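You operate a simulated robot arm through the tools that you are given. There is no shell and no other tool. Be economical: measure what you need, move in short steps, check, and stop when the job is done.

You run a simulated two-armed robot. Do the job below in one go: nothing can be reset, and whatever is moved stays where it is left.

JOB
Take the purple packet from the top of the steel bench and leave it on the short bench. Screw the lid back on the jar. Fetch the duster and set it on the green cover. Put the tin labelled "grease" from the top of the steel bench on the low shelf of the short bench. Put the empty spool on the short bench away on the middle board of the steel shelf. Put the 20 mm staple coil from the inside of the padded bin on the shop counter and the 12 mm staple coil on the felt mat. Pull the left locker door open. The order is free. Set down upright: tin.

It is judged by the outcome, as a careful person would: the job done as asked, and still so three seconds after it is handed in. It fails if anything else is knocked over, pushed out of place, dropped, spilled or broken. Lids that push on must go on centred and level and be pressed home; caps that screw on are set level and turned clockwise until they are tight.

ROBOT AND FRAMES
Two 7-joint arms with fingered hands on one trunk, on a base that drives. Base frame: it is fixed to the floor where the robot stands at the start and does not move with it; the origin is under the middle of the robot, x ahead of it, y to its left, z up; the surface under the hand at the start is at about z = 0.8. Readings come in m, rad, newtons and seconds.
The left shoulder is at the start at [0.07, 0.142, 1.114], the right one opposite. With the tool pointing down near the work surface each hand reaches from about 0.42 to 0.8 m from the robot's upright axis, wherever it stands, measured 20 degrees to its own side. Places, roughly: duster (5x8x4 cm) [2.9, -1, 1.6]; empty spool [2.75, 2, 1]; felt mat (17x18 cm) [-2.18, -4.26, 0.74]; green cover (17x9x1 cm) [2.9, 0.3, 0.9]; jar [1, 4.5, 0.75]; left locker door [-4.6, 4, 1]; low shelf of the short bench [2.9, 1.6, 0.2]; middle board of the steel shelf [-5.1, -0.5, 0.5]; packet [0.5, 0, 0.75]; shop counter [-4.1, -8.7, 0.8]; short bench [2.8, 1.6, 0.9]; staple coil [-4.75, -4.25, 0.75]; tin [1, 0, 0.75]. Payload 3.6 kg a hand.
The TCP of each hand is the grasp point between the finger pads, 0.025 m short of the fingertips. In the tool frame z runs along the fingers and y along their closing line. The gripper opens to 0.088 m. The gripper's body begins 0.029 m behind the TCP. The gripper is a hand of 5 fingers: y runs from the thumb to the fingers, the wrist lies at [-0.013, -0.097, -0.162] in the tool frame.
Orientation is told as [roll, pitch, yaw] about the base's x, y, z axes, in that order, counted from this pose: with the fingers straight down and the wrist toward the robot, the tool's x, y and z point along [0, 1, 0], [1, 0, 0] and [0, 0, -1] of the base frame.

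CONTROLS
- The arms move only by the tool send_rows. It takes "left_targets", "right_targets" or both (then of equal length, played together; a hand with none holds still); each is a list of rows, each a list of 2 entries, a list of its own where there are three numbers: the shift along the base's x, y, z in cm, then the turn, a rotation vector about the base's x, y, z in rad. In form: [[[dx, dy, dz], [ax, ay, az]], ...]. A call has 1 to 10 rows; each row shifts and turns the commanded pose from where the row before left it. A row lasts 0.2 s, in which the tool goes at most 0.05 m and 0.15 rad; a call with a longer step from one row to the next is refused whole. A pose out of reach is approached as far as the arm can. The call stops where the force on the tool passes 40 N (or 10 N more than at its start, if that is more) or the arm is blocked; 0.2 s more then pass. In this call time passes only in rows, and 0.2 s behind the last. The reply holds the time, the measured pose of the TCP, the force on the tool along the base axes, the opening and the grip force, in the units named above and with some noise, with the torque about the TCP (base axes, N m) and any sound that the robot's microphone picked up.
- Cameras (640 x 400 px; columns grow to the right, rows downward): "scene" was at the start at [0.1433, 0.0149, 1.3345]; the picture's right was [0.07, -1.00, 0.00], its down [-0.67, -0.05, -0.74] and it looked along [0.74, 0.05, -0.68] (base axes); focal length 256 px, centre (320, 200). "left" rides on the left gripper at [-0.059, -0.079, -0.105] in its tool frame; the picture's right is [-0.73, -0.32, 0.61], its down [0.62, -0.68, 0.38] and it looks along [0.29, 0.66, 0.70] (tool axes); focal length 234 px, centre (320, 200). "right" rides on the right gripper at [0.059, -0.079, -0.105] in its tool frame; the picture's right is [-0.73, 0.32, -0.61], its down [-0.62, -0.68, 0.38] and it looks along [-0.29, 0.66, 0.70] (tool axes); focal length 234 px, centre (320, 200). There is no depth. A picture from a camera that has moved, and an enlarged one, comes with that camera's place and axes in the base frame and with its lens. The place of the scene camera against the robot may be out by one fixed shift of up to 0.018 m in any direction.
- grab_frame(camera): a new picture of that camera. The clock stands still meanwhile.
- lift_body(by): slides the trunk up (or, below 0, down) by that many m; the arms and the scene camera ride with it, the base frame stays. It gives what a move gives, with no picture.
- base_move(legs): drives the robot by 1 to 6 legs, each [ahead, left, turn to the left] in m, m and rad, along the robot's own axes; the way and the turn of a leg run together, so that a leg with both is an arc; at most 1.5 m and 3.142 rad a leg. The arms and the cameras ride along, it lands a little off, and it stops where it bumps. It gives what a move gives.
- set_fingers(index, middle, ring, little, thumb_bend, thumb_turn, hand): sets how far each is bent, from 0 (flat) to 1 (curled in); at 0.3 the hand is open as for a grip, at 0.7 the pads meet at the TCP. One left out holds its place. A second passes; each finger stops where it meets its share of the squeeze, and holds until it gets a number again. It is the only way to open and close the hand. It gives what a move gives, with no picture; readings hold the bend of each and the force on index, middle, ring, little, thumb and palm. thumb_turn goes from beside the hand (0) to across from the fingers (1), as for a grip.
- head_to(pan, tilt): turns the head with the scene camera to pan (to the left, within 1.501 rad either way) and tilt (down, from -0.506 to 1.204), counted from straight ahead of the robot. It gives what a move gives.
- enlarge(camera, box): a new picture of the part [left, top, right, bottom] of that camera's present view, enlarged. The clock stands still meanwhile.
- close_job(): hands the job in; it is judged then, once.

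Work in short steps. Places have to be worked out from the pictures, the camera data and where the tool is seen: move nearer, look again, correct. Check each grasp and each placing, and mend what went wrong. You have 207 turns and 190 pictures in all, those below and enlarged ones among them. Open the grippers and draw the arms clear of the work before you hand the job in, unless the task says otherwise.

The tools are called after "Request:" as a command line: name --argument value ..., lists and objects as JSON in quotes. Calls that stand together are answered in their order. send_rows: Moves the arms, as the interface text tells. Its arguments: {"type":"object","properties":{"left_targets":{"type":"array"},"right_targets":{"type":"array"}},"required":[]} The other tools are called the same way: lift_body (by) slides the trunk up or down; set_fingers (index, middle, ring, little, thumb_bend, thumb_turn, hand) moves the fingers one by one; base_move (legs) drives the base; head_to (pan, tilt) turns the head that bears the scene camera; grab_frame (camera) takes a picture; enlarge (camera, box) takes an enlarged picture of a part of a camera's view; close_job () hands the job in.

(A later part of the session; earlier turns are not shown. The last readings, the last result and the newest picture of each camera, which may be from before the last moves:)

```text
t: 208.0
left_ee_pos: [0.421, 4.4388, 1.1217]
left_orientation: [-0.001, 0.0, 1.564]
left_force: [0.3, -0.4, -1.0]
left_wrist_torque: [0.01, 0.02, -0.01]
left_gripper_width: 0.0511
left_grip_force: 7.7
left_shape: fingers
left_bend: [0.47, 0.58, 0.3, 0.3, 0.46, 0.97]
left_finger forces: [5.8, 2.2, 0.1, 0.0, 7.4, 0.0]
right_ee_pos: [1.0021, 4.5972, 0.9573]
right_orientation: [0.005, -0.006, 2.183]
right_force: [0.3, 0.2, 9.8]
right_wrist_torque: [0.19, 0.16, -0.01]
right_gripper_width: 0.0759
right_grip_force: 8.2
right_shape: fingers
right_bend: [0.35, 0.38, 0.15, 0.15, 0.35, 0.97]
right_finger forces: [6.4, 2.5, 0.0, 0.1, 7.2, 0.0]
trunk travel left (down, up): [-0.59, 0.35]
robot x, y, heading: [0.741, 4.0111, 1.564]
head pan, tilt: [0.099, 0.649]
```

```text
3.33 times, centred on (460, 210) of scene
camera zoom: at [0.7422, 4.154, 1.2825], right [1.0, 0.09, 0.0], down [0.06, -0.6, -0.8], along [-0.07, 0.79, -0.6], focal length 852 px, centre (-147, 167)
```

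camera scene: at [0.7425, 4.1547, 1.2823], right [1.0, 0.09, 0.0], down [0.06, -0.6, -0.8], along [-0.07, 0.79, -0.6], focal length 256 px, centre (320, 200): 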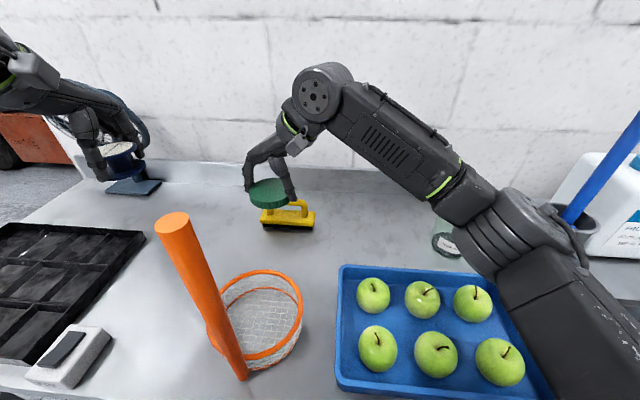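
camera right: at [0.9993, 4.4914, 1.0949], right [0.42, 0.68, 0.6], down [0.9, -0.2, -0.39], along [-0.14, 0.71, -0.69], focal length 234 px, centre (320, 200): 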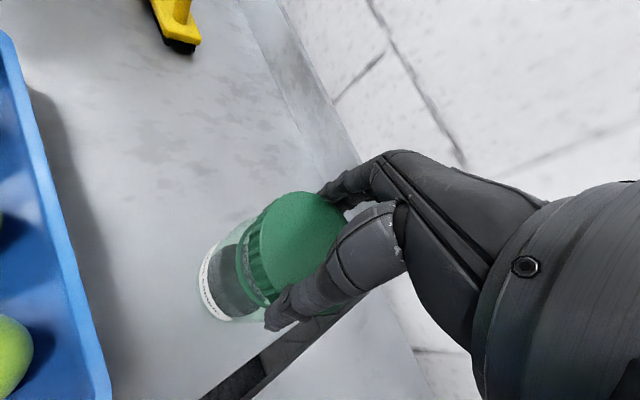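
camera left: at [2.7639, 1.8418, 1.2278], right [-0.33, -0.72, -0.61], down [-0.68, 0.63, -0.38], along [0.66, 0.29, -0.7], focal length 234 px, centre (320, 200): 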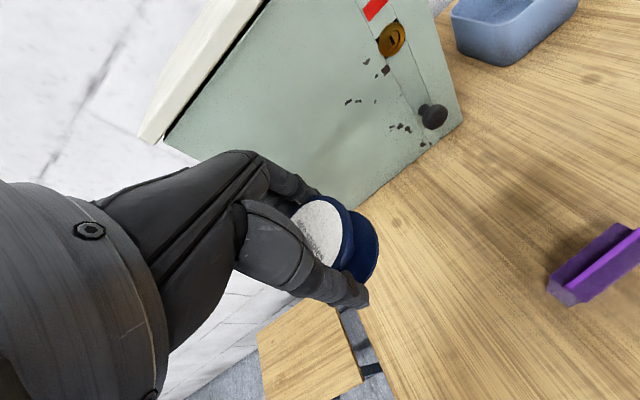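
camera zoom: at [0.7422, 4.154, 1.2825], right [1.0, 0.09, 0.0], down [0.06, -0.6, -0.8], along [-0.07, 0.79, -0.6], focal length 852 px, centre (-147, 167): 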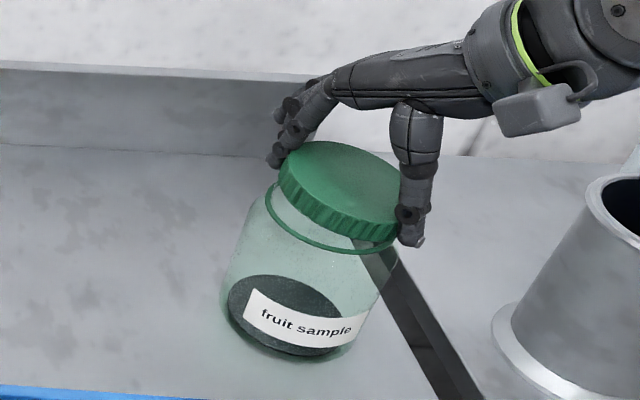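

Contact felt. I check from the hand camera whether the lid is centred on the mouth.

Request:
enlarge --camera "right" --box '[160, 150, 380, 350]'

```text
2.00 times, centred on (270, 250) of right
camera zoom: at [1.0009, 4.4979, 1.0618], right [0.41, 0.68, 0.61], down [0.9, -0.2, -0.39], along [-0.14, 0.71, -0.69], focal length 468 px, centre (420, 100)
```

zoom: 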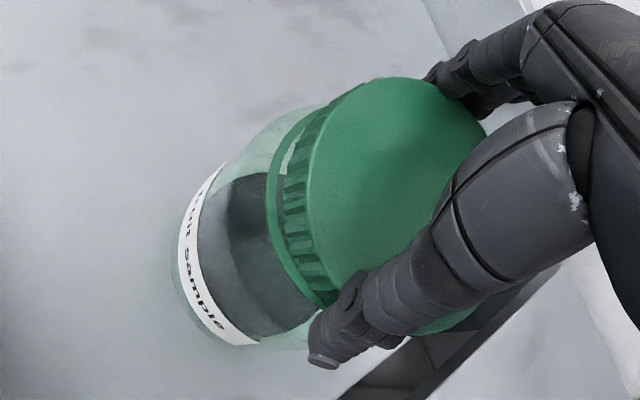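

Ring and lid are concentric, so the lid is seated at thread start. I firm the grip and turn clockwise about the lid's axis with slight down-pressure.

Request:
set_fingers --hand "right" --index 0.48 --middle 0.48 --thumb_bend 0.48

Request:
send_rows --right_targets '[[[0.18, 0.05, -0.05], [0, 0, -0.15]], [[0.19, 0.02, -0.05], [0, 0, -0.15]], [[0.19, -0.01, -0.05], [0, 0, -0.15]], [[0.19, -0.04, -0.05], [0, 0, -0.15]], [[0.18, -0.07, -0.05], [0, 0, -0.15]]]'

Request:
enlarge --camera "scene" --box '[400, 150, 520, 270]'

```text
t: 209.0
left_ee_pos: [0.4208, 4.4408, 1.1211]
left_orientation: [-0.001, 0.0, 1.567]
left_force: [0.4, 0.5, -0.8]
left_wrist_torque: [-0.01, 0.01, 0.01]
left_gripper_width: 0.0507
left_grip_force: 8.0
left_shape: fingers
left_bend: [0.47, 0.58, 0.3, 0.3, 0.46, 0.97]
left_finger forces: [5.7, 2.2, 0.1, 0.0, 7.3, 0.0]
right_ee_pos: [1.0024, 4.5963, 0.9559]
right_orientation: [0.004, -0.005, 2.182]
right_force: [-1.0, 1.9, 3.9]
right_wrist_torque: [0.1, 0.09, 0.01]
right_gripper_width: 0.074
right_grip_force: 11.9
right_shape: fingers
right_bend: [0.37, 0.41, 0.15, 0.15, 0.35, 0.97]
right_finger forces: [8.0, 4.4, 0.1, 0.1, 10.9, 0.1]
trunk travel left (down, up): [-0.59, 0.35]
robot x, y, heading: [0.739, 4.0109, 1.566]
head pan, tilt: [0.099, 0.649]
```

```text
t: 210.2
left_ee_pos: [0.4206, 4.4399, 1.1216]
left_orientation: [0.001, 0.0, 1.566]
left_force: [-0.2, -0.7, 0.0]
left_wrist_torque: [0.0, 0.01, 0.03]
left_gripper_width: 0.0508
left_grip_force: 8.3
left_shape: fingers
left_bend: [0.47, 0.58, 0.3, 0.3, 0.46, 0.97]
left_finger forces: [5.8, 2.2, 0.0, 0.0, 7.3, 0.1]
right_ee_pos: [1.0105, 4.5969, 0.9529]
right_orientation: [0.005, -0.006, 1.43]
right_force: [0.3, -0.3, 1.1]
right_wrist_torque: [0.0, 0.0, 0.0]
right_gripper_width: 0.0735
right_grip_force: 11.6
right_shape: fingers
right_bend: [0.38, 0.42, 0.15, 0.15, 0.35, 0.96]
right_finger forces: [7.4, 4.4, 0.0, 0.0, 10.7, 0.0]
trunk travel left (down, up): [-0.59, 0.35]
robot x, y, heading: [0.7375, 4.0103, 1.566]
head pan, tilt: [0.099, 0.649]
```

```text
3.33 times, centred on (460, 210) of scene
camera zoom: at [0.7422, 4.1552, 1.2823], right [1.0, 0.09, 0.0], down [0.06, -0.6, -0.8], along [-0.07, 0.79, -0.6], focal length 852 px, centre (-147, 167)
```

zoom: 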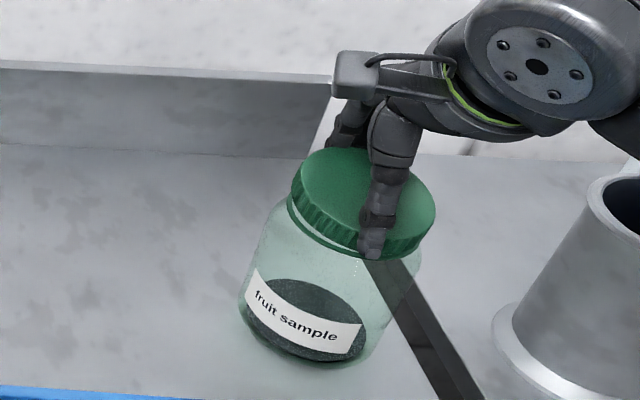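

The lid dropped onto the thread; the jar turned a little with it. I keep turning with more down-pressure to see whether it tightens.

Request:
send_rows --right_targets '[[[0, 0, -0.4], [0, 0, 0]], [[0, 0, -0.05], [0, 0, -0.15]], [[0, 0, -0.05], [0, 0, -0.15]], [[0, 0, -0.05], [0, 0, -0.15]], [[0, 0, -0.05], [0, 0, -0.15]], [[0, 0, -0.05], [0, 0, -0.15]], [[0, 0, -0.05], [0, 0, -0.15]]]'

Request:
enlarge --camera "scene" --box '[400, 150, 520, 270]'

```text
t: 211.8
left_ee_pos: [0.4197, 4.4383, 1.1219]
left_orientation: [-0.002, -0.002, 1.566]
left_force: [-0.6, 0.2, -0.7]
left_wrist_torque: [0.0, -0.04, 0.01]
left_gripper_width: 0.0504
left_grip_force: 7.6
left_shape: fingers
left_bend: [0.47, 0.58, 0.3, 0.3, 0.46, 0.97]
left_finger forces: [5.7, 2.2, 0.0, 0.0, 7.4, 0.1]
right_ee_pos: [1.0105, 4.5957, 0.9479]
right_orientation: [0.008, -0.01, 0.529]
right_force: [-1.1, -1.4, 12.5]
right_wrist_torque: [-0.35, 0.53, 0.04]
right_gripper_width: 0.0754
right_grip_force: 13.7
right_shape: fingers
right_bend: [0.4, 0.44, 0.15, 0.15, 0.34, 0.98]
right_finger forces: [6.9, 4.3, 0.0, 0.0, 16.2, 0.1]
trunk travel left (down, up): [-0.59, 0.35]
robot x, y, heading: [0.7412, 4.0108, 1.57]
head pan, tilt: [0.099, 0.649]
```

```text
3.33 times, centred on (460, 210) of scene
camera zoom: at [0.7405, 4.1533, 1.2826], right [1.0, 0.09, 0.0], down [0.06, -0.6, -0.8], along [-0.07, 0.79, -0.6], focal length 852 px, centre (-147, 167)
```

zoom: 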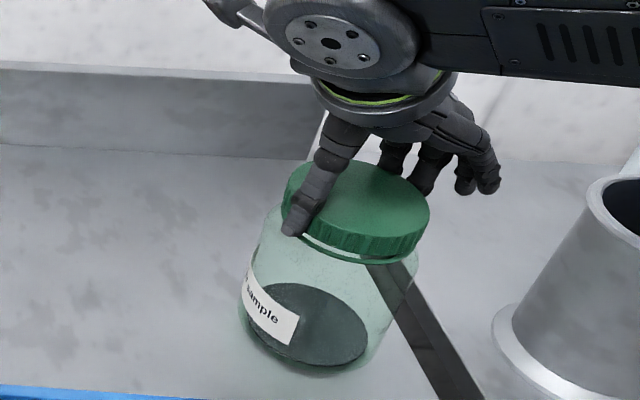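

The jar turns only partly with the lid, so the lid is advancing. I ratchet: open, swing back +2.1 rad, regrip.

Request:
set_fingers --hand "right" --index 0.18 --middle 0.18 --thumb_bend 0.18

Request:
send_rows --right_targets '[[[0, 0, 0.4], [0, 0, 0]], [[0, 0, 0], [0, 0, 0.15]], [[0, 0, 0], [0, 0, 0.15]], [[0, 0, 0], [0, 0, 0.15]], [[0, 0, 0], [0, 0, 0.15]], [[0, 0, 0], [0, 0, 0.15]], [[0, 0, 0], [0, 0, 0.15]], [[0, 0, 0], [0, 0, 0.15]]]'

Request:
send_rows --right_targets '[[[0, 0, 0], [0, 0, 0.15]], [[0, 0, 0], [0, 0, 0.15]], [[0, 0, 0], [0, 0, 0.15]], [[0, 0, 0], [0, 0, 0.15]], [[0, 0, 0], [0, 0, 0.15]], [[0, 0, 0], [0, 0, 0.15]], [[0, 0, 0], [0, 0, 0.15]]]'

Request:
enlarge --camera "scene" --box '[400, 150, 520, 270]'

Request:
enlarge --camera "right" --box '[160, 150, 380, 350]'

```text
t: 212.8
left_ee_pos: [0.4206, 4.4403, 1.121]
left_orientation: [0.0, 0.001, 1.567]
left_force: [-0.1, 0.1, -0.8]
left_wrist_torque: [0.0, -0.03, 0.06]
left_gripper_width: 0.0508
left_grip_force: 7.6
left_shape: fingers
left_bend: [0.47, 0.58, 0.3, 0.3, 0.46, 0.97]
left_finger forces: [5.9, 2.2, 0.1, 0.0, 7.4, 0.0]
right_ee_pos: [1.0122, 4.5967, 0.9464]
right_orientation: [0.003, -0.008, 0.533]
right_force: [0.2, -0.3, 0.6]
right_wrist_torque: [-0.01, -0.01, 0.0]
right_gripper_width: 0.1069
right_grip_force: 0.1
right_shape: fingers
right_bend: [0.18, 0.18, 0.15, 0.15, 0.18, 0.98]
right_finger forces: [0.0, 0.0, 0.0, 0.0, 0.0, 0.1]
trunk travel left (down, up): [-0.59, 0.35]
robot x, y, heading: [0.7412, 4.0092, 1.563]
head pan, tilt: [0.099, 0.649]
```

```text
t: 214.6
left_ee_pos: [0.4216, 4.4399, 1.1209]
left_orientation: [-0.001, 0.001, 1.565]
left_force: [-0.5, 1.0, -0.1]
left_wrist_torque: [-0.04, -0.02, 0.01]
left_gripper_width: 0.0509
left_grip_force: 7.6
left_shape: fingers
left_bend: [0.47, 0.58, 0.3, 0.3, 0.46, 0.97]
left_finger forces: [5.6, 2.2, 0.0, 0.1, 7.3, 0.1]
right_ee_pos: [1.0129, 4.5972, 0.9498]
right_orientation: [0.007, -0.007, 1.582]
right_force: [0.2, -0.7, -0.7]
right_wrist_torque: [0.03, -0.02, 0.05]
right_gripper_width: 0.1068
right_grip_force: 0.2
right_shape: fingers
right_bend: [0.18, 0.18, 0.15, 0.15, 0.18, 0.98]
right_finger forces: [0.1, 0.0, 0.1, 0.0, 0.0, 0.1]
trunk travel left (down, up): [-0.59, 0.35]
robot x, y, heading: [0.7382, 4.0088, 1.564]
head pan, tilt: [0.099, 0.649]
```

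```text
t: 216.2
left_ee_pos: [0.4201, 4.4403, 1.1198]
left_orientation: [0.001, 0.001, 1.566]
left_force: [0.3, 0.2, -1.4]
left_wrist_torque: [-0.03, 0.01, 0.0]
left_gripper_width: 0.0508
left_grip_force: 8.0
left_shape: fingers
left_bend: [0.47, 0.58, 0.3, 0.3, 0.46, 0.97]
left_finger forces: [5.6, 2.2, 0.1, 0.1, 7.5, 0.0]
right_ee_pos: [1.0119, 4.5963, 0.9497]
right_orientation: [0.003, -0.007, 2.633]
right_force: [0.5, -0.9, 1.7]
right_wrist_torque: [0.07, -0.02, 0.01]
right_gripper_width: 0.1067
right_grip_force: 0.0
right_shape: fingers
right_bend: [0.18, 0.18, 0.15, 0.15, 0.18, 0.98]
right_finger forces: [0.1, 0.1, 0.0, 0.0, 0.1, 0.0]
trunk travel left (down, up): [-0.59, 0.35]
robot x, y, heading: [0.7395, 4.0111, 1.564]
head pan, tilt: [0.099, 0.649]
```

```text
3.33 times, centred on (460, 210) of scene
camera zoom: at [0.7425, 4.1554, 1.2823], right [1.0, 0.09, 0.0], down [0.06, -0.6, -0.8], along [-0.07, 0.79, -0.6], focal length 852 px, centre (-147, 167)
```

zoom: 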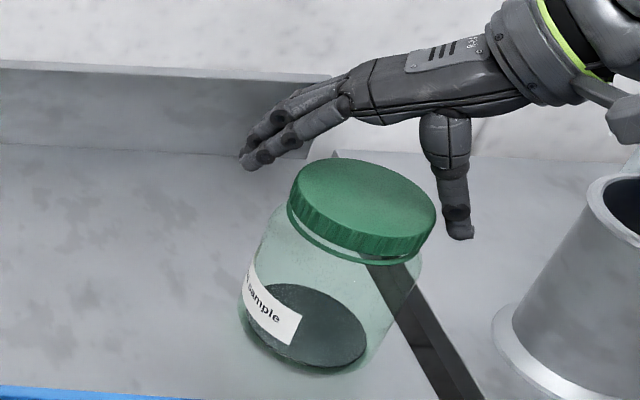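

```text
2.00 times, centred on (270, 250) of right
camera zoom: at [1.0537, 4.5072, 1.0551], right [0.08, 0.79, 0.61], down [0.9, 0.21, -0.39], along [-0.44, 0.57, -0.69], focal length 468 px, centre (420, 100)
```

zoom: 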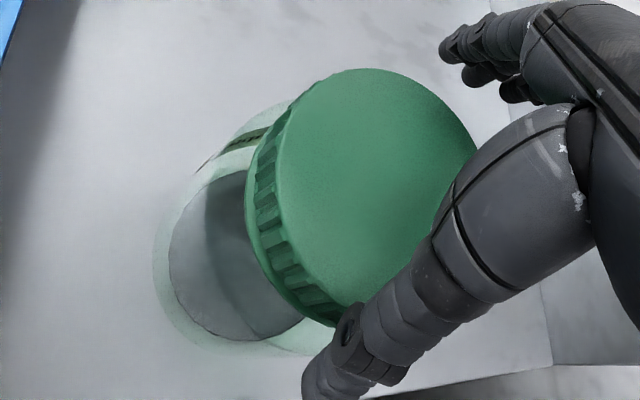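

Lid level and advancing. I recentre slightly, regrip, press lightly and turn clockwise another 2 rad.

Request:
send_rows --right_targets '[[[0.7, -0.4, -0.2], [0, 0, 0]]]'

Request:
set_fingers --hand "right" --index 0.5 --middle 0.5 --thumb_bend 0.5

Request:
send_rows --right_targets '[[[0, 0, -0.4], [0, 0, -0.05]], [[0, 0, -0.02], [0, 0, -0.15]], [[0, 0, -0.02], [0, 0, -0.15]], [[0, 0, -0.02], [0, 0, -0.15]], [[0, 0, -0.02], [0, 0, -0.15]], [[0, 0, -0.02], [0, 0, -0.15]], [[0, 0, -0.02], [0, 0, -0.15]], [[0, 0, -0.02], [0, 0, -0.15]]]'

Request:
send_rows --right_targets '[[[0, 0, -0.02], [0, 0, -0.15]], [[0, 0, -0.02], [0, 0, -0.15]], [[0, 0, -0.02], [0, 0, -0.15]], [[0, 0, -0.02], [0, 0, -0.15]], [[0, 0, -0.02], [0, 0, -0.15]], [[0, 0, -0.02], [0, 0, -0.15]], [[0, 0, -0.02], [0, 0, -0.15]]]'

Request:
enlarge --camera "scene" --box '[400, 150, 520, 270]'

```text
t: 216.6
left_ee_pos: [0.4212, 4.4406, 1.121]
left_orientation: [-0.001, -0.001, 1.565]
left_force: [0.7, -0.6, 0.4]
left_wrist_torque: [0.0, -0.01, 0.0]
left_gripper_width: 0.051
left_grip_force: 8.3
left_shape: fingers
left_bend: [0.47, 0.58, 0.3, 0.3, 0.46, 0.97]
left_finger forces: [5.7, 2.3, 0.0, 0.0, 7.4, 0.0]
right_ee_pos: [1.0187, 4.5912, 0.9478]
right_orientation: [0.004, -0.005, 2.631]
right_force: [0.0, 0.8, -0.4]
right_wrist_torque: [-0.01, -0.01, 0.01]
right_gripper_width: 0.1071
right_grip_force: 0.0
right_shape: fingers
right_bend: [0.18, 0.18, 0.15, 0.15, 0.18, 0.98]
right_finger forces: [0.0, 0.0, 0.0, 0.0, 0.1, 0.0]
trunk travel left (down, up): [-0.59, 0.35]
robot x, y, heading: [0.7395, 4.0079, 1.565]
head pan, tilt: [0.099, 0.649]
```

```text
t: 217.6
left_ee_pos: [0.4195, 4.4394, 1.1214]
left_orientation: [0.0, 0.001, 1.564]
left_force: [0.5, -0.4, -0.5]
left_wrist_torque: [-0.03, -0.01, 0.02]
left_gripper_width: 0.0508
left_grip_force: 7.2
left_shape: fingers
left_bend: [0.47, 0.58, 0.3, 0.3, 0.46, 0.97]
left_finger forces: [5.7, 2.2, 0.0, 0.0, 7.4, 0.0]
right_ee_pos: [1.0186, 4.5926, 0.9476]
right_orientation: [0.005, -0.006, 2.632]
right_force: [-0.8, 1.4, 6.1]
right_wrist_torque: [0.1, 0.16, 0.01]
right_gripper_width: 0.0762
right_grip_force: 15.6
right_shape: fingers
right_bend: [0.35, 0.43, 0.15, 0.15, 0.35, 0.97]
right_finger forces: [11.3, 5.4, 0.0, 0.0, 14.3, 0.0]
trunk travel left (down, up): [-0.59, 0.35]
robot x, y, heading: [0.7409, 4.0078, 1.567]
head pan, tilt: [0.099, 0.649]
```

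```text
t: 219.4
left_ee_pos: [0.4202, 4.436, 1.123]
left_orientation: [-0.001, -0.003, 1.563]
left_force: [-0.2, -0.6, 0.1]
left_wrist_torque: [0.0, -0.01, 0.01]
left_gripper_width: 0.0506
left_grip_force: 7.8
left_shape: fingers
left_bend: [0.47, 0.58, 0.3, 0.3, 0.46, 0.97]
left_finger forces: [5.7, 2.2, 0.0, 0.1, 7.4, 0.1]
right_ee_pos: [1.0203, 4.5887, 0.9443]
right_orientation: [0.006, -0.01, 1.527]
right_force: [6.1, -2.9, 23.1]
right_wrist_torque: [-0.17, 0.0, 0.1]
right_gripper_width: 0.0775
right_grip_force: 18.2
right_shape: fingers
right_bend: [0.36, 0.44, 0.15, 0.15, 0.35, 0.99]
right_finger forces: [10.0, 3.6, 0.1, 0.0, 22.1, 0.0]
trunk travel left (down, up): [-0.59, 0.35]
robot x, y, heading: [0.7425, 4.0113, 1.57]
head pan, tilt: [0.099, 0.649]
```

```text
t: 221.0
left_ee_pos: [0.4192, 4.4352, 1.1218]
left_orientation: [-0.001, -0.004, 1.564]
left_force: [-0.1, 0.1, -0.6]
left_wrist_torque: [-0.06, -0.02, 0.0]
left_gripper_width: 0.0509
left_grip_force: 7.9
left_shape: fingers
left_bend: [0.47, 0.58, 0.3, 0.3, 0.46, 0.97]
left_finger forces: [5.7, 2.2, 0.1, 0.0, 7.4, 0.0]
right_ee_pos: [1.0185, 4.5892, 0.9441]
right_orientation: [0.01, -0.011, 0.479]
right_force: [3.6, -6.5, 26.2]
right_wrist_torque: [-0.11, 0.17, 0.09]
right_gripper_width: 0.0774
right_grip_force: 18.8
right_shape: fingers
right_bend: [0.37, 0.44, 0.15, 0.15, 0.35, 1.0]
right_finger forces: [11.7, 3.6, 0.0, 0.1, 22.7, 0.1]
trunk travel left (down, up): [-0.59, 0.35]
robot x, y, heading: [0.7386, 4.0148, 1.566]
head pan, tilt: [0.099, 0.649]
```

```text
3.33 times, centred on (460, 210) of scene
camera zoom: at [0.7406, 4.1501, 1.283], right [1.0, 0.09, 0.0], down [0.06, -0.6, -0.8], along [-0.07, 0.8, -0.6], focal length 852 px, centre (-147, 167)
```

zoom: 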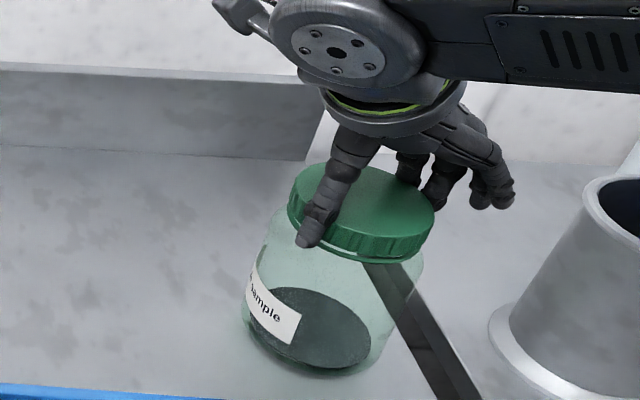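

With more pressure the jar stayed still while the lid turned 2.1 rad. I ratchet back and repeat.

Request:
set_fingers --hand "right" --index 0.18 --middle 0.18 --thumb_bend 0.18

Request:
send_rows --right_targets '[[[0, 0, 0.6], [0, 0, 0]], [[0, 0, 0], [0, 0, 0.15]], [[0, 0, 0], [0, 0, 0.15]], [[0, 0, 0], [0, 0, 0.15]], [[0, 0, 0], [0, 0, 0.15]], [[0, 0, 0], [0, 0, 0.15]], [[0, 0, 0], [0, 0, 0.15]], [[0, 0, 0], [0, 0, 0.15]]]'

Request:
send_rows --right_targets '[[[0, 0, 0], [0, 0, 0.15]], [[0, 0, 0], [0, 0, 0.15]], [[0, 0, 0], [0, 0, 0.15]], [[0, 0, 0], [0, 0, 0.15]], [[0, 0, 0], [0, 0, 0.15]], [[0, 0, 0], [0, 0, 0.15]], [[0, 0, -0.2], [0, 0, 0.15]]]'

Request:
set_fingers --hand "right" --index 0.55 --middle 0.55 --thumb_bend 0.55

Request:
enlarge --camera "scene" --box '[400, 150, 520, 270]'

```text
t: 222.0
left_ee_pos: [0.4207, 4.4393, 1.1209]
left_orientation: [0.0, 0.001, 1.565]
left_force: [-0.3, -0.9, -0.3]
left_wrist_torque: [0.0, -0.02, -0.03]
left_gripper_width: 0.0507
left_grip_force: 8.1
left_shape: fingers
left_bend: [0.47, 0.58, 0.3, 0.3, 0.46, 0.97]
left_finger forces: [5.8, 2.3, 0.0, 0.0, 7.5, 0.0]
right_ee_pos: [1.0185, 4.5927, 0.9408]
right_orientation: [0.003, -0.007, 0.48]
right_force: [-1.0, -0.2, 0.4]
right_wrist_torque: [-0.03, 0.02, -0.02]
right_gripper_width: 0.1073
right_grip_force: 0.0
right_shape: fingers
right_bend: [0.18, 0.18, 0.15, 0.15, 0.18, 0.98]
right_finger forces: [0.0, 0.0, 0.0, 0.1, 0.0, 0.0]
trunk travel left (down, up): [-0.59, 0.35]
robot x, y, heading: [0.7397, 4.0096, 1.573]
head pan, tilt: [0.099, 0.649]
```

```text
t: 223.8
left_ee_pos: [0.4215, 4.4403, 1.1216]
left_orientation: [-0.001, -0.001, 1.565]
left_force: [0.2, -0.4, 0.0]
left_wrist_torque: [-0.02, 0.0, -0.02]
left_gripper_width: 0.0507
left_grip_force: 8.0
left_shape: fingers
left_bend: [0.47, 0.58, 0.3, 0.3, 0.46, 0.97]
left_finger forces: [5.6, 2.3, 0.0, 0.0, 7.4, 0.0]
right_ee_pos: [1.019, 4.5929, 0.9463]
right_orientation: [0.007, -0.007, 1.533]
right_force: [0.8, -0.7, 0.0]
right_wrist_torque: [0.01, 0.0, -0.01]
right_gripper_width: 0.1074
right_grip_force: 0.2
right_shape: fingers
right_bend: [0.18, 0.18, 0.15, 0.15, 0.18, 0.98]
right_finger forces: [0.0, 0.1, 0.0, 0.0, 0.0, 0.0]
trunk travel left (down, up): [-0.59, 0.35]
robot x, y, heading: [0.743, 4.0087, 1.564]
head pan, tilt: [0.099, 0.649]
```

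```text
t: 225.4
left_ee_pos: [0.4218, 4.4394, 1.1203]
left_orientation: [-0.002, 0.001, 1.565]
left_force: [0.4, -0.2, -1.1]
left_wrist_torque: [0.0, 0.01, -0.01]
left_gripper_width: 0.0501
left_grip_force: 8.1
left_shape: fingers
left_bend: [0.47, 0.58, 0.3, 0.3, 0.46, 0.97]
left_finger forces: [5.7, 2.3, 0.0, 0.0, 7.4, 0.0]
right_ee_pos: [1.0195, 4.5927, 0.9446]
right_orientation: [0.008, -0.006, 2.584]
right_force: [0.4, -0.3, 0.5]
right_wrist_torque: [0.0, -0.03, 0.02]
right_gripper_width: 0.1072
right_grip_force: 0.2
right_shape: fingers
right_bend: [0.18, 0.18, 0.15, 0.15, 0.18, 0.98]
right_finger forces: [0.1, 0.0, 0.0, 0.0, 0.0, 0.1]
trunk travel left (down, up): [-0.59, 0.35]
robot x, y, heading: [0.7399, 4.01, 1.566]
head pan, tilt: [0.099, 0.649]
```

```text
t: 226.4
left_ee_pos: [0.4197, 4.4395, 1.1207]
left_orientation: [0.001, 0.0, 1.566]
left_force: [-0.1, -0.5, -0.1]
left_wrist_torque: [-0.04, 0.02, 0.01]
left_gripper_width: 0.0508
left_grip_force: 8.0
left_shape: fingers
left_bend: [0.47, 0.58, 0.3, 0.3, 0.46, 0.97]
left_finger forces: [5.7, 2.3, 0.0, 0.1, 7.4, 0.0]
right_ee_pos: [1.0192, 4.5927, 0.9455]
right_orientation: [0.007, -0.008, 2.581]
right_force: [0.8, 1.8, 7.2]
right_wrist_torque: [0.08, 0.07, -0.04]
right_gripper_width: 0.076
right_grip_force: 19.3
right_shape: fingers
right_bend: [0.35, 0.44, 0.15, 0.15, 0.36, 0.96]
right_finger forces: [12.7, 6.6, 0.0, 0.0, 19.2, 0.0]
trunk travel left (down, up): [-0.59, 0.35]
robot x, y, heading: [0.7392, 4.0107, 1.572]
head pan, tilt: [0.099, 0.649]
```

```text
3.33 times, centred on (460, 210) of scene
camera zoom: at [0.7422, 4.1548, 1.2824], right [1.0, 0.09, 0.0], down [0.06, -0.6, -0.8], along [-0.07, 0.79, -0.6], focal length 852 px, centre (-147, 167)
```

zoom: 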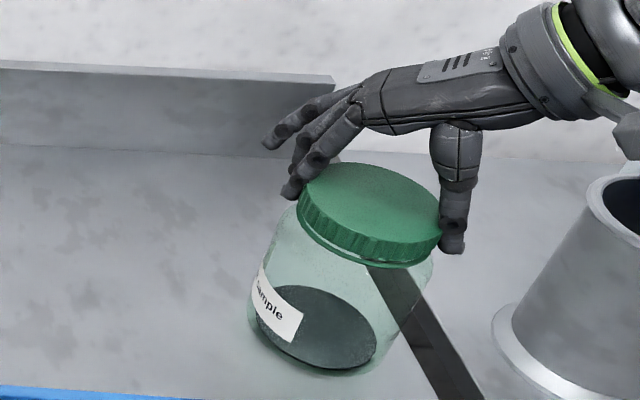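

The lid sits lower now. Next stroke.

Request:
send_rows --right_targets '[[[0, 0, -0.5], [0, 0, -0.05]], [[0, 0, -0.02], [0, 0, -0.15]], [[0, 0, -0.02], [0, 0, -0.15]], [[0, 0, -0.02], [0, 0, -0.15]], [[0, 0, -0.02], [0, 0, -0.15]], [[0, 0, -0.02], [0, 0, -0.15]], [[0, 0, -0.02], [0, 0, -0.15]], [[0, 0, -0.02], [0, 0, -0.15]]]'

Request:
send_rows --right_targets '[[[0, 0, -0.02], [0, 0, -0.15]], [[0, 0, -0.02], [0, 0, -0.15]], [[0, 0, -0.02], [0, 0, -0.15]], [[0, 0, -0.02], [0, 0, -0.15]], [[0, 0, -0.02], [0, 0, -0.15]], [[0, 0, -0.02], [0, 0, -0.15]], [[0, 0, -0.02], [0, 0, -0.15]]]'

Request:
enlarge --camera "scene" --box '[400, 150, 520, 270]'

```text
t: 228.2
left_ee_pos: [0.4193, 4.4353, 1.123]
left_orientation: [-0.002, -0.003, 1.564]
left_force: [-0.6, -0.3, -0.6]
left_wrist_torque: [-0.02, 0.04, -0.05]
left_gripper_width: 0.0507
left_grip_force: 7.9
left_shape: fingers
left_bend: [0.47, 0.58, 0.3, 0.3, 0.46, 0.97]
left_finger forces: [5.6, 2.2, 0.0, 0.1, 7.3, 0.0]
right_ee_pos: [1.0188, 4.5896, 0.9428]
right_orientation: [0.005, -0.013, 1.478]
right_force: [6.0, 0.6, 31.8]
right_wrist_torque: [-0.51, -0.02, 0.12]
right_gripper_width: 0.0772
right_grip_force: 24.2
right_shape: fingers
right_bend: [0.35, 0.45, 0.15, 0.15, 0.36, 1.0]
right_finger forces: [13.3, 6.7, 0.0, 0.1, 28.5, 0.0]
trunk travel left (down, up): [-0.59, 0.35]
robot x, y, heading: [0.7435, 4.0052, 1.565]
head pan, tilt: [0.099, 0.649]
```

```text
t: 229.8
left_ee_pos: [0.4186, 4.4345, 1.1239]
left_orientation: [-0.001, -0.002, 1.566]
left_force: [-0.4, 0.5, -0.8]
left_wrist_torque: [0.02, 0.01, -0.03]
left_gripper_width: 0.0507
left_grip_force: 7.7
left_shape: fingers
left_bend: [0.47, 0.58, 0.3, 0.3, 0.46, 0.97]
left_finger forces: [5.7, 2.3, 0.0, 0.0, 7.4, 0.0]
right_ee_pos: [1.0179, 4.5882, 0.94]
right_orientation: [0.011, -0.011, 0.428]
right_force: [0.0, -6.3, 30.3]
right_wrist_torque: [-0.26, 0.59, 0.16]
right_gripper_width: 0.0769
right_grip_force: 24.5
right_shape: fingers
right_bend: [0.37, 0.46, 0.15, 0.15, 0.36, 1.0]
right_finger forces: [11.3, 6.2, 0.1, 0.0, 31.1, 0.0]
trunk travel left (down, up): [-0.59, 0.35]
robot x, y, heading: [0.7363, 4.0101, 1.568]
head pan, tilt: [0.099, 0.649]
```

```text
3.33 times, centred on (460, 210) of scene
camera zoom: at [0.7399, 4.1493, 1.2831], right [1.0, 0.09, 0.0], down [0.06, -0.6, -0.8], along [-0.07, 0.8, -0.6], focal length 852 px, centre (-147, 167)
```

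zoom: 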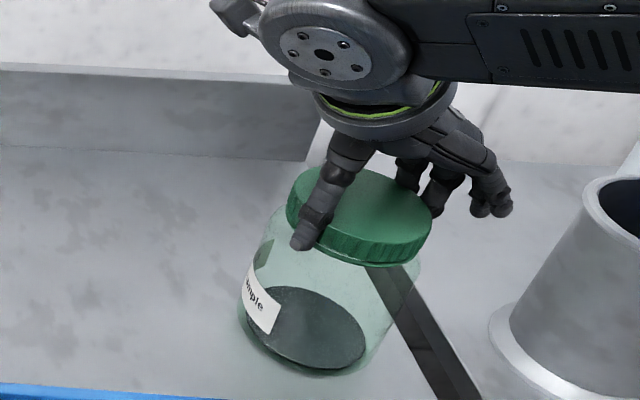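

Torque is rising slightly. Another ratchet stroke with firmer grip.

Request:
set_fingers --hand "right" --index 0.18 --middle 0.18 --thumb_bend 0.18

Request:
send_rows --right_targets '[[[0, 0, 0.6], [0, 0, 0]], [[0, 0, 0], [0, 0, 0.15]], [[0, 0, 0], [0, 0, 0.15]], [[0, 0, 0], [0, 0, 0.15]], [[0, 0, 0], [0, 0, 0.15]], [[0, 0, 0], [0, 0, 0.15]], [[0, 0, 0], [0, 0, 0.15]], [[0, 0, 0], [0, 0, 0.15]]]'

Request:
send_rows --right_targets '[[[0, 0, 0], [0, 0, 0.15]], [[0, 0, 0], [0, 0, 0.15]], [[0, 0, 0], [0, 0, 0.15]], [[0, 0, 0], [0, 0, 0.15]], [[0, 0, 0], [0, 0, 0.15]], [[0, 0, 0], [0, 0, 0.15]], [[0, 0, -0.1], [0, 0, 0.15]]]'

Request:
set_fingers --hand "right" --index 0.6 --middle 0.6 --thumb_bend 0.6

Request:
send_rows --right_targets '[[[0, 0, -0.5], [0, 0, -0.05]], [[0, 0, -0.02], [0, 0, -0.15]], [[0, 0, -0.02], [0, 0, -0.15]], [[0, 0, -0.02], [0, 0, -0.15]], [[0, 0, -0.02], [0, 0, -0.15]], [[0, 0, -0.02], [0, 0, -0.15]], [[0, 0, -0.02], [0, 0, -0.15]], [[0, 0, -0.02], [0, 0, -0.15]]]'

Request:
send_rows --right_targets '[[[0, 0, -0.02], [0, 0, -0.15]], [[0, 0, -0.02], [0, 0, -0.15]], [[0, 0, -0.02], [0, 0, -0.15]], [[0, 0, -0.02], [0, 0, -0.15]], [[0, 0, -0.02], [0, 0, -0.15]], [[0, 0, -0.02], [0, 0, -0.15]], [[0, 0, -0.02], [0, 0, -0.15]]]'

Request:
enlarge --camera "scene" --box '[400, 150, 520, 270]'

```text
t: 230.8
left_ee_pos: [0.4209, 4.4399, 1.1221]
left_orientation: [0.0, 0.002, 1.565]
left_force: [0.6, -0.1, 0.0]
left_wrist_torque: [0.01, 0.01, -0.01]
left_gripper_width: 0.0507
left_grip_force: 7.7
left_shape: fingers
left_bend: [0.47, 0.58, 0.3, 0.3, 0.46, 0.97]
left_finger forces: [5.7, 2.4, 0.1, 0.0, 7.5, 0.1]
right_ee_pos: [1.0195, 4.5914, 0.9371]
right_orientation: [0.004, -0.007, 0.431]
right_force: [-0.9, 0.1, -0.1]
right_wrist_torque: [-0.01, -0.01, 0.03]
right_gripper_width: 0.1073
right_grip_force: 0.1
right_shape: fingers
right_bend: [0.18, 0.18, 0.15, 0.15, 0.18, 0.98]
right_finger forces: [0.0, 0.1, 0.0, 0.0, 0.1, 0.0]
trunk travel left (down, up): [-0.59, 0.35]
robot x, y, heading: [0.7424, 4.0103, 1.565]
head pan, tilt: [0.099, 0.649]
```

```text
t: 232.6
left_ee_pos: [0.4216, 4.4401, 1.1209]
left_orientation: [0.0, 0.001, 1.565]
left_force: [0.4, 0.0, -0.9]
left_wrist_torque: [-0.04, 0.01, -0.01]
left_gripper_width: 0.0507
left_grip_force: 7.6
left_shape: fingers
left_bend: [0.47, 0.58, 0.3, 0.3, 0.46, 0.97]
left_finger forces: [5.7, 2.3, 0.1, 0.0, 7.5, 0.0]
right_ee_pos: [1.0199, 4.5933, 0.9439]
right_orientation: [0.004, -0.005, 1.483]
right_force: [0.6, 0.3, 0.5]
right_wrist_torque: [-0.02, 0.02, 0.0]
right_gripper_width: 0.1075
right_grip_force: 0.0
right_shape: fingers
right_bend: [0.18, 0.18, 0.15, 0.15, 0.18, 0.98]
right_finger forces: [0.1, 0.0, 0.0, 0.1, 0.1, 0.1]
trunk travel left (down, up): [-0.59, 0.35]
robot x, y, heading: [0.7438, 4.0062, 1.57]
head pan, tilt: [0.099, 0.649]
```

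```text
t: 234.2
left_ee_pos: [0.4208, 4.4395, 1.1201]
left_orientation: [0.0, 0.0, 1.564]
left_force: [0.2, 0.7, -0.6]
left_wrist_torque: [0.0, -0.01, -0.02]
left_gripper_width: 0.0507
left_grip_force: 7.8
left_shape: fingers
left_bend: [0.47, 0.58, 0.3, 0.3, 0.46, 0.97]
left_finger forces: [5.6, 2.4, 0.0, 0.0, 7.5, 0.0]
right_ee_pos: [1.0179, 4.5922, 0.943]
right_orientation: [0.008, -0.007, 2.533]
right_force: [0.2, 0.5, -0.3]
right_wrist_torque: [-0.02, -0.03, 0.01]
right_gripper_width: 0.1075
right_grip_force: 0.0
right_shape: fingers
right_bend: [0.18, 0.18, 0.15, 0.15, 0.18, 0.98]
right_finger forces: [0.1, 0.0, 0.0, 0.0, 0.0, 0.1]
trunk travel left (down, up): [-0.59, 0.35]
robot x, y, heading: [0.7426, 4.0131, 1.565]
head pan, tilt: [0.099, 0.649]
```

```text
t: 235.2
left_ee_pos: [0.4202, 4.4385, 1.1216]
left_orientation: [-0.004, 0.0, 1.566]
left_force: [0.1, -1.2, 0.1]
left_wrist_torque: [0.02, 0.02, 0.0]
left_gripper_width: 0.0505
left_grip_force: 8.2
left_shape: fingers
left_bend: [0.47, 0.58, 0.3, 0.3, 0.46, 0.97]
left_finger forces: [5.7, 2.3, 0.0, 0.0, 7.4, 0.1]
right_ee_pos: [1.0188, 4.5926, 0.943]
right_orientation: [0.003, -0.008, 2.531]
right_force: [0.0, 3.4, 12.5]
right_wrist_torque: [0.02, -0.02, 0.02]
right_gripper_width: 0.0756
right_grip_force: 23.8
right_shape: fingers
right_bend: [0.32, 0.43, 0.15, 0.15, 0.38, 0.96]
right_finger forces: [14.7, 8.2, 0.0, 0.0, 23.5, 0.0]
trunk travel left (down, up): [-0.59, 0.35]
robot x, y, heading: [0.7401, 4.0104, 1.569]
head pan, tilt: [0.099, 0.649]
```

```text
t: 237.0
left_ee_pos: [0.4185, 4.4356, 1.1216]
left_orientation: [-0.003, -0.005, 1.564]
left_force: [-0.3, 0.6, -0.3]
left_wrist_torque: [0.03, 0.01, -0.01]
left_gripper_width: 0.0505
left_grip_force: 8.3
left_shape: fingers
left_bend: [0.47, 0.58, 0.3, 0.3, 0.46, 0.97]
left_finger forces: [5.7, 2.3, 0.0, 0.0, 7.4, 0.0]
right_ee_pos: [1.0172, 4.5897, 0.9397]
right_orientation: [0.006, -0.015, 1.43]
right_force: [0.0, 1.3, 26.8]
right_wrist_torque: [0.11, 0.1, 0.36]
right_gripper_width: 0.0772
right_grip_force: 26.4
right_shape: fingers
right_bend: [0.31, 0.43, 0.15, 0.15, 0.39, 0.99]
right_finger forces: [15.7, 11.4, 0.1, 0.1, 25.6, 0.0]
trunk travel left (down, up): [-0.59, 0.35]
robot x, y, heading: [0.7394, 4.0118, 1.568]
head pan, tilt: [0.099, 0.649]
```

```text
t: 238.6
left_ee_pos: [0.4171, 4.4358, 1.1223]
left_orientation: [-0.003, -0.003, 1.564]
left_force: [0.3, -0.3, -0.4]
left_wrist_torque: [-0.03, 0.0, -0.01]
left_gripper_width: 0.0507
left_grip_force: 8.2
left_shape: fingers
left_bend: [0.47, 0.58, 0.3, 0.3, 0.46, 0.97]
left_finger forces: [5.7, 2.3, 0.1, 0.0, 7.4, 0.1]
right_ee_pos: [1.0183, 4.5902, 0.9383]
right_orientation: [0.011, -0.012, 0.379]
right_force: [-0.1, 4.4, 35.4]
right_wrist_torque: [0.22, -0.25, 0.43]
right_gripper_width: 0.0775
right_grip_force: 28.9
right_shape: fingers
right_bend: [0.31, 0.42, 0.15, 0.15, 0.39, 0.99]
right_finger forces: [17.2, 13.2, 0.0, 0.1, 27.4, 0.1]
trunk travel left (down, up): [-0.59, 0.35]
robot x, y, heading: [0.7386, 4.0066, 1.569]
head pan, tilt: [0.099, 0.649]
```

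```text
3.33 times, centred on (460, 210) of scene
camera zoom: at [0.7395, 4.1507, 1.283], right [1.0, 0.09, 0.0], down [0.06, -0.6, -0.8], along [-0.07, 0.8, -0.6], focal length 852 px, centre (-147, 167)
```

zoom: 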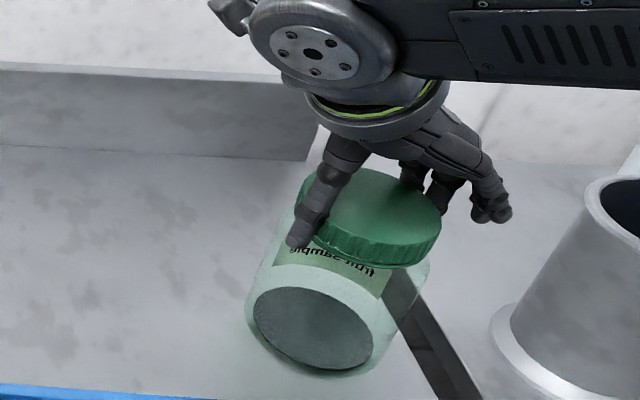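

Torque climbed to 0.43 N·m and the whole jar now turns with the lid: it is tight. I release, rise and tuck the arm.

Request:
set_fingers --hand "right" --index 0.15 --middle 0.15 --thumb_bend 0.15

Request:
send_rows --right_targets '[[[0, 0, 2], [0, 0, 0]], [[0, 0, 4], [0, 0, 0]], [[0, 0, 4.5], [0, 0, 0.1]], [[0, 0, 4.5], [0, 0, 0.15]], [[0, -3, 3], [0, 0, 0.15]], [[0, -4, 0], [0, 0, 0.15]], [[0, -4, 0], [0, 0, 0.15]], [[0, -4, 0], [0, 0, 0.15]], [[0, -2, 0], [0, 0, 0.15]]]'

Request:
grab_frame --camera "scene"

```text
t: 239.6
left_ee_pos: [0.42, 4.4396, 1.1216]
left_orientation: [-0.003, 0.0, 1.565]
left_force: [-0.5, 0.7, 0.3]
left_wrist_torque: [-0.02, 0.01, 0.0]
left_gripper_width: 0.0506
left_grip_force: 7.8
left_shape: fingers
left_bend: [0.47, 0.58, 0.3, 0.3, 0.46, 0.97]
left_finger forces: [5.7, 2.3, 0.0, 0.0, 7.4, 0.0]
right_ee_pos: [1.0191, 4.5933, 0.9349]
right_orientation: [0.005, -0.009, 0.382]
right_force: [0.5, -1.0, -0.5]
right_wrist_torque: [-0.03, 0.02, -0.03]
right_gripper_width: 0.1126
right_grip_force: 0.1
right_shape: fingers
right_bend: [0.15, 0.15, 0.15, 0.15, 0.15, 0.98]
right_finger forces: [0.1, 0.0, 0.1, 0.0, 0.0, 0.0]
trunk travel left (down, up): [-0.59, 0.35]
robot x, y, heading: [0.7379, 4.0075, 1.565]
head pan, tilt: [0.099, 0.649]
```

```text
t: 241.6
left_ee_pos: [0.4217, 4.4402, 1.1222]
left_orientation: [0.001, 0.002, 1.566]
left_force: [-0.5, 0.4, 0.7]
left_wrist_torque: [0.01, 0.0, -0.03]
left_gripper_width: 0.0508
left_grip_force: 7.7
left_shape: fingers
left_bend: [0.47, 0.58, 0.3, 0.3, 0.46, 0.97]
left_finger forces: [5.7, 2.4, 0.0, 0.1, 7.4, 0.0]
right_ee_pos: [1.0181, 4.4248, 1.1145]
right_orientation: [0.005, -0.009, 1.383]
right_force: [-0.3, -0.5, 0.1]
right_wrist_torque: [-0.03, 0.0, 0.0]
right_gripper_width: 0.1123
right_grip_force: 0.0
right_shape: fingers
right_bend: [0.15, 0.15, 0.15, 0.15, 0.15, 0.98]
right_finger forces: [0.1, 0.0, 0.0, 0.0, 0.1, 0.1]
trunk travel left (down, up): [-0.59, 0.35]
robot x, y, heading: [0.7404, 4.0125, 1.568]
head pan, tilt: [0.099, 0.649]
```

```text
69 pictures are left
camera scene: at [0.7436, 4.1555, 1.2823], right [1.0, 0.09, 0.0], down [0.06, -0.6, -0.8], along [-0.08, 0.79, -0.6], focal length 256 px, centre (320, 200)
```

scene: 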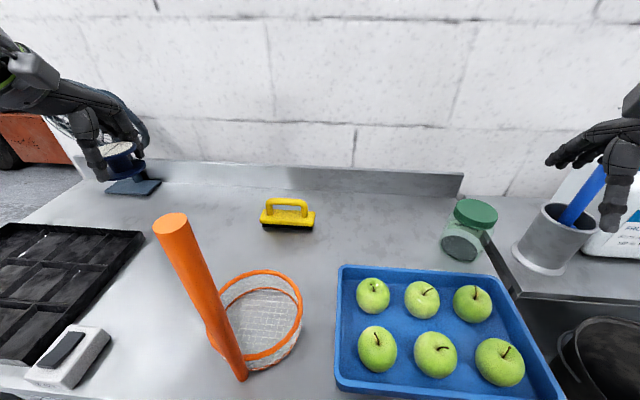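

Jar is closed, everything else is in place. I back away, turn west and look for the way to the lockers.

Request:
base_move --legs '[[-0.9, 0, 0], [0, 0, 1.57]]'

Request:
send_rows --left_targets '[[[2, 3, 0], [0, 0, 0]], [[2, 4, 0], [0, 0, 0]], [[0, 3, 0], [0, 0, 0]]]' --right_targets '[[[2, 0, 0], [0, 0, 0.1]], [[2, -4, 0], [0, 0, 0.1]], [[0, -4, 0], [0, 0, 0]]]'

Request:
head_to --pan 0 --tilt 0.3

Request:
grab_frame --camera "scene"

```text
t: 250.2
left_ee_pos: [0.303, 2.7911, 1.1207]
left_orientation: [0.0, 0.0, 3.13]
left_force: [-0.6, 0.4, 0.4]
left_wrist_torque: [-0.01, 0.03, -0.02]
left_gripper_width: 0.0501
left_grip_force: 7.4
left_shape: fingers
left_bend: [0.48, 0.58, 0.3, 0.3, 0.46, 0.97]
left_finger forces: [5.6, 2.1, 0.1, 0.0, 6.9, 0.0]
right_ee_pos: [0.3213, 3.3878, 1.1132]
right_orientation: [0.004, -0.008, 2.946]
right_force: [-0.2, 0.6, -0.6]
right_wrist_torque: [0.02, -0.02, -0.01]
right_gripper_width: 0.1125
right_grip_force: 0.0
right_shape: fingers
right_bend: [0.15, 0.15, 0.15, 0.15, 0.15, 0.98]
right_finger forces: [0.1, 0.1, 0.0, 0.0, 0.1, 0.0]
trunk travel left (down, up): [-0.59, 0.35]
robot x, y, heading: [0.7351, 3.1081, 3.132]
head pan, tilt: [0.099, 0.649]
```

```text
t: 250.9
left_ee_pos: [0.3378, 2.8921, 1.1193]
left_orientation: [-0.001, 0.004, 3.134]
left_force: [0.0, 0.5, -0.1]
left_wrist_torque: [0.01, -0.02, 0.01]
left_gripper_width: 0.0499
left_grip_force: 7.5
left_shape: fingers
left_bend: [0.48, 0.58, 0.3, 0.3, 0.46, 0.97]
left_finger forces: [5.5, 2.1, 0.0, 0.0, 6.9, 0.0]
left hand out of reach, approached as far as the arm can: row 1
right_ee_pos: [0.3524, 3.3018, 1.1098]
right_orientation: [0.006, -0.004, -3.135]
right_force: [-0.4, 0.2, -0.8]
right_wrist_torque: [0.01, 0.03, 0.02]
right_gripper_width: 0.1123
right_grip_force: 0.0
right_shape: fingers
right_bend: [0.15, 0.15, 0.15, 0.15, 0.15, 0.98]
right_finger forces: [0.1, 0.0, 0.1, 0.0, 0.0, 0.0]
right hand out of reach, approached as far as the arm can: row 1
trunk travel left (down, up): [-0.59, 0.35]
robot x, y, heading: [0.737, 3.1102, 3.133]
head pan, tilt: [0.099, 0.649]
```

```text
t: 251.8
left_ee_pos: [0.3413, 2.8938, 1.1196]
left_orientation: [-0.001, -0.002, 3.131]
left_force: [-0.3, 0.1, 0.1]
left_wrist_torque: [0.01, 0.01, 0.03]
left_gripper_width: 0.0501
left_grip_force: 7.5
left_shape: fingers
left_bend: [0.48, 0.58, 0.3, 0.3, 0.46, 0.97]
left_finger forces: [5.5, 2.1, 0.1, 0.1, 6.9, 0.0]
right_ee_pos: [0.3537, 3.3046, 1.1104]
right_orientation: [0.007, -0.008, -3.133]
right_force: [1.2, 0.2, 0.6]
right_wrist_torque: [-0.02, 0.0, 0.03]
right_gripper_width: 0.1125
right_grip_force: 0.1
right_shape: fingers
right_bend: [0.15, 0.15, 0.15, 0.15, 0.15, 0.98]
right_finger forces: [0.0, 0.0, 0.1, 0.0, 0.0, 0.0]
trunk travel left (down, up): [-0.59, 0.35]
robot x, y, heading: [0.7367, 3.1088, 3.135]
head pan, tilt: [0.0, 0.3]
```

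```text
68 pictures are left
camera scene: at [0.6021, 3.1192, 1.3141], right [0.01, 1.0, 0.0], down [0.3, 0.0, -0.96], along [-0.95, 0.01, -0.3], focal length 256 px, centre (320, 200)
```

scene: 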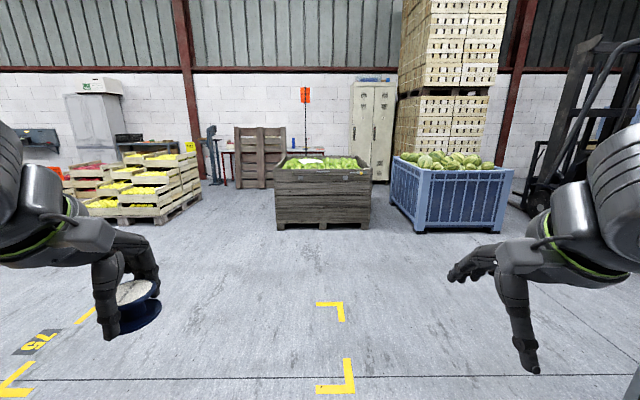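

Lockers stand at the far wall behind the fruit crates. I go round the wooden crate on its left (y≈1.85) and stop at x≈−3.5.

Request:
base_move --legs '[[1.5, 0, 0], [0.4, 0, 0], [0.7, 1.25, 0], [1.5, 0, 0], [0.25, 0, 0]]'

Request:
head_to --pan -0.7 --tilt 0.3

Request:
grab_frame --camera "scene"

```text
t: 276.4
left_ee_pos: [-4.0284, 1.7094, 1.1198]
left_orientation: [0.001, 0.0, 3.136]
left_force: [-0.6, 0.1, -0.4]
left_wrist_torque: [-0.03, 0.02, -0.03]
left_gripper_width: 0.0499
left_grip_force: 6.7
left_shape: fingers
left_bend: [0.48, 0.58, 0.3, 0.3, 0.46, 0.97]
left_finger forces: [5.5, 2.0, 0.1, 0.0, 6.9, 0.0]
right_ee_pos: [-4.0162, 2.1196, 1.1106]
right_orientation: [0.005, -0.008, -3.132]
right_force: [-0.5, 0.0, -0.4]
right_wrist_torque: [-0.01, 0.03, 0.03]
right_gripper_width: 0.1125
right_grip_force: 0.1
right_shape: fingers
right_bend: [0.15, 0.15, 0.15, 0.15, 0.15, 0.98]
right_finger forces: [0.0, 0.0, 0.0, 0.1, 0.0, 0.1]
trunk travel left (down, up): [-0.59, 0.35]
robot x, y, heading: [-3.6343, 1.9273, 3.13]
head pan, tilt: [0.0, 0.3]
```

```text
t: 277.5
left_ee_pos: [-4.0282, 1.7087, 1.1197]
left_orientation: [0.0, 0.001, 3.135]
left_force: [1.1, -0.2, -0.8]
left_wrist_torque: [0.01, 0.01, 0.0]
left_gripper_width: 0.0498
left_grip_force: 7.2
left_shape: fingers
left_bend: [0.48, 0.58, 0.3, 0.3, 0.46, 0.97]
left_finger forces: [5.4, 2.2, 0.0, 0.0, 7.0, 0.1]
right_ee_pos: [-4.0148, 2.1205, 1.11]
right_orientation: [0.006, -0.006, -3.131]
right_force: [1.1, -0.4, 0.4]
right_wrist_torque: [-0.01, 0.01, 0.0]
right_gripper_width: 0.1125
right_grip_force: 0.1
right_shape: fingers
right_bend: [0.15, 0.15, 0.15, 0.15, 0.15, 0.98]
right_finger forces: [0.0, 0.0, 0.0, 0.1, 0.1, 0.0]
trunk travel left (down, up): [-0.59, 0.35]
robot x, y, heading: [-3.6337, 1.9252, 3.134]
head pan, tilt: [-0.7, 0.3]
```

```text
67 pictures are left
camera scene: at [-3.7446, 1.9955, 1.3141], right [0.65, 0.76, 0.0], down [0.23, -0.19, -0.96], along [-0.73, 0.62, -0.3], focal length 256 px, centre (320, 200)
```

scene: 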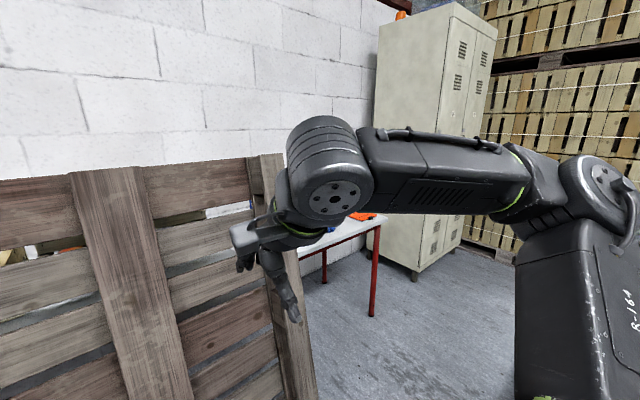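

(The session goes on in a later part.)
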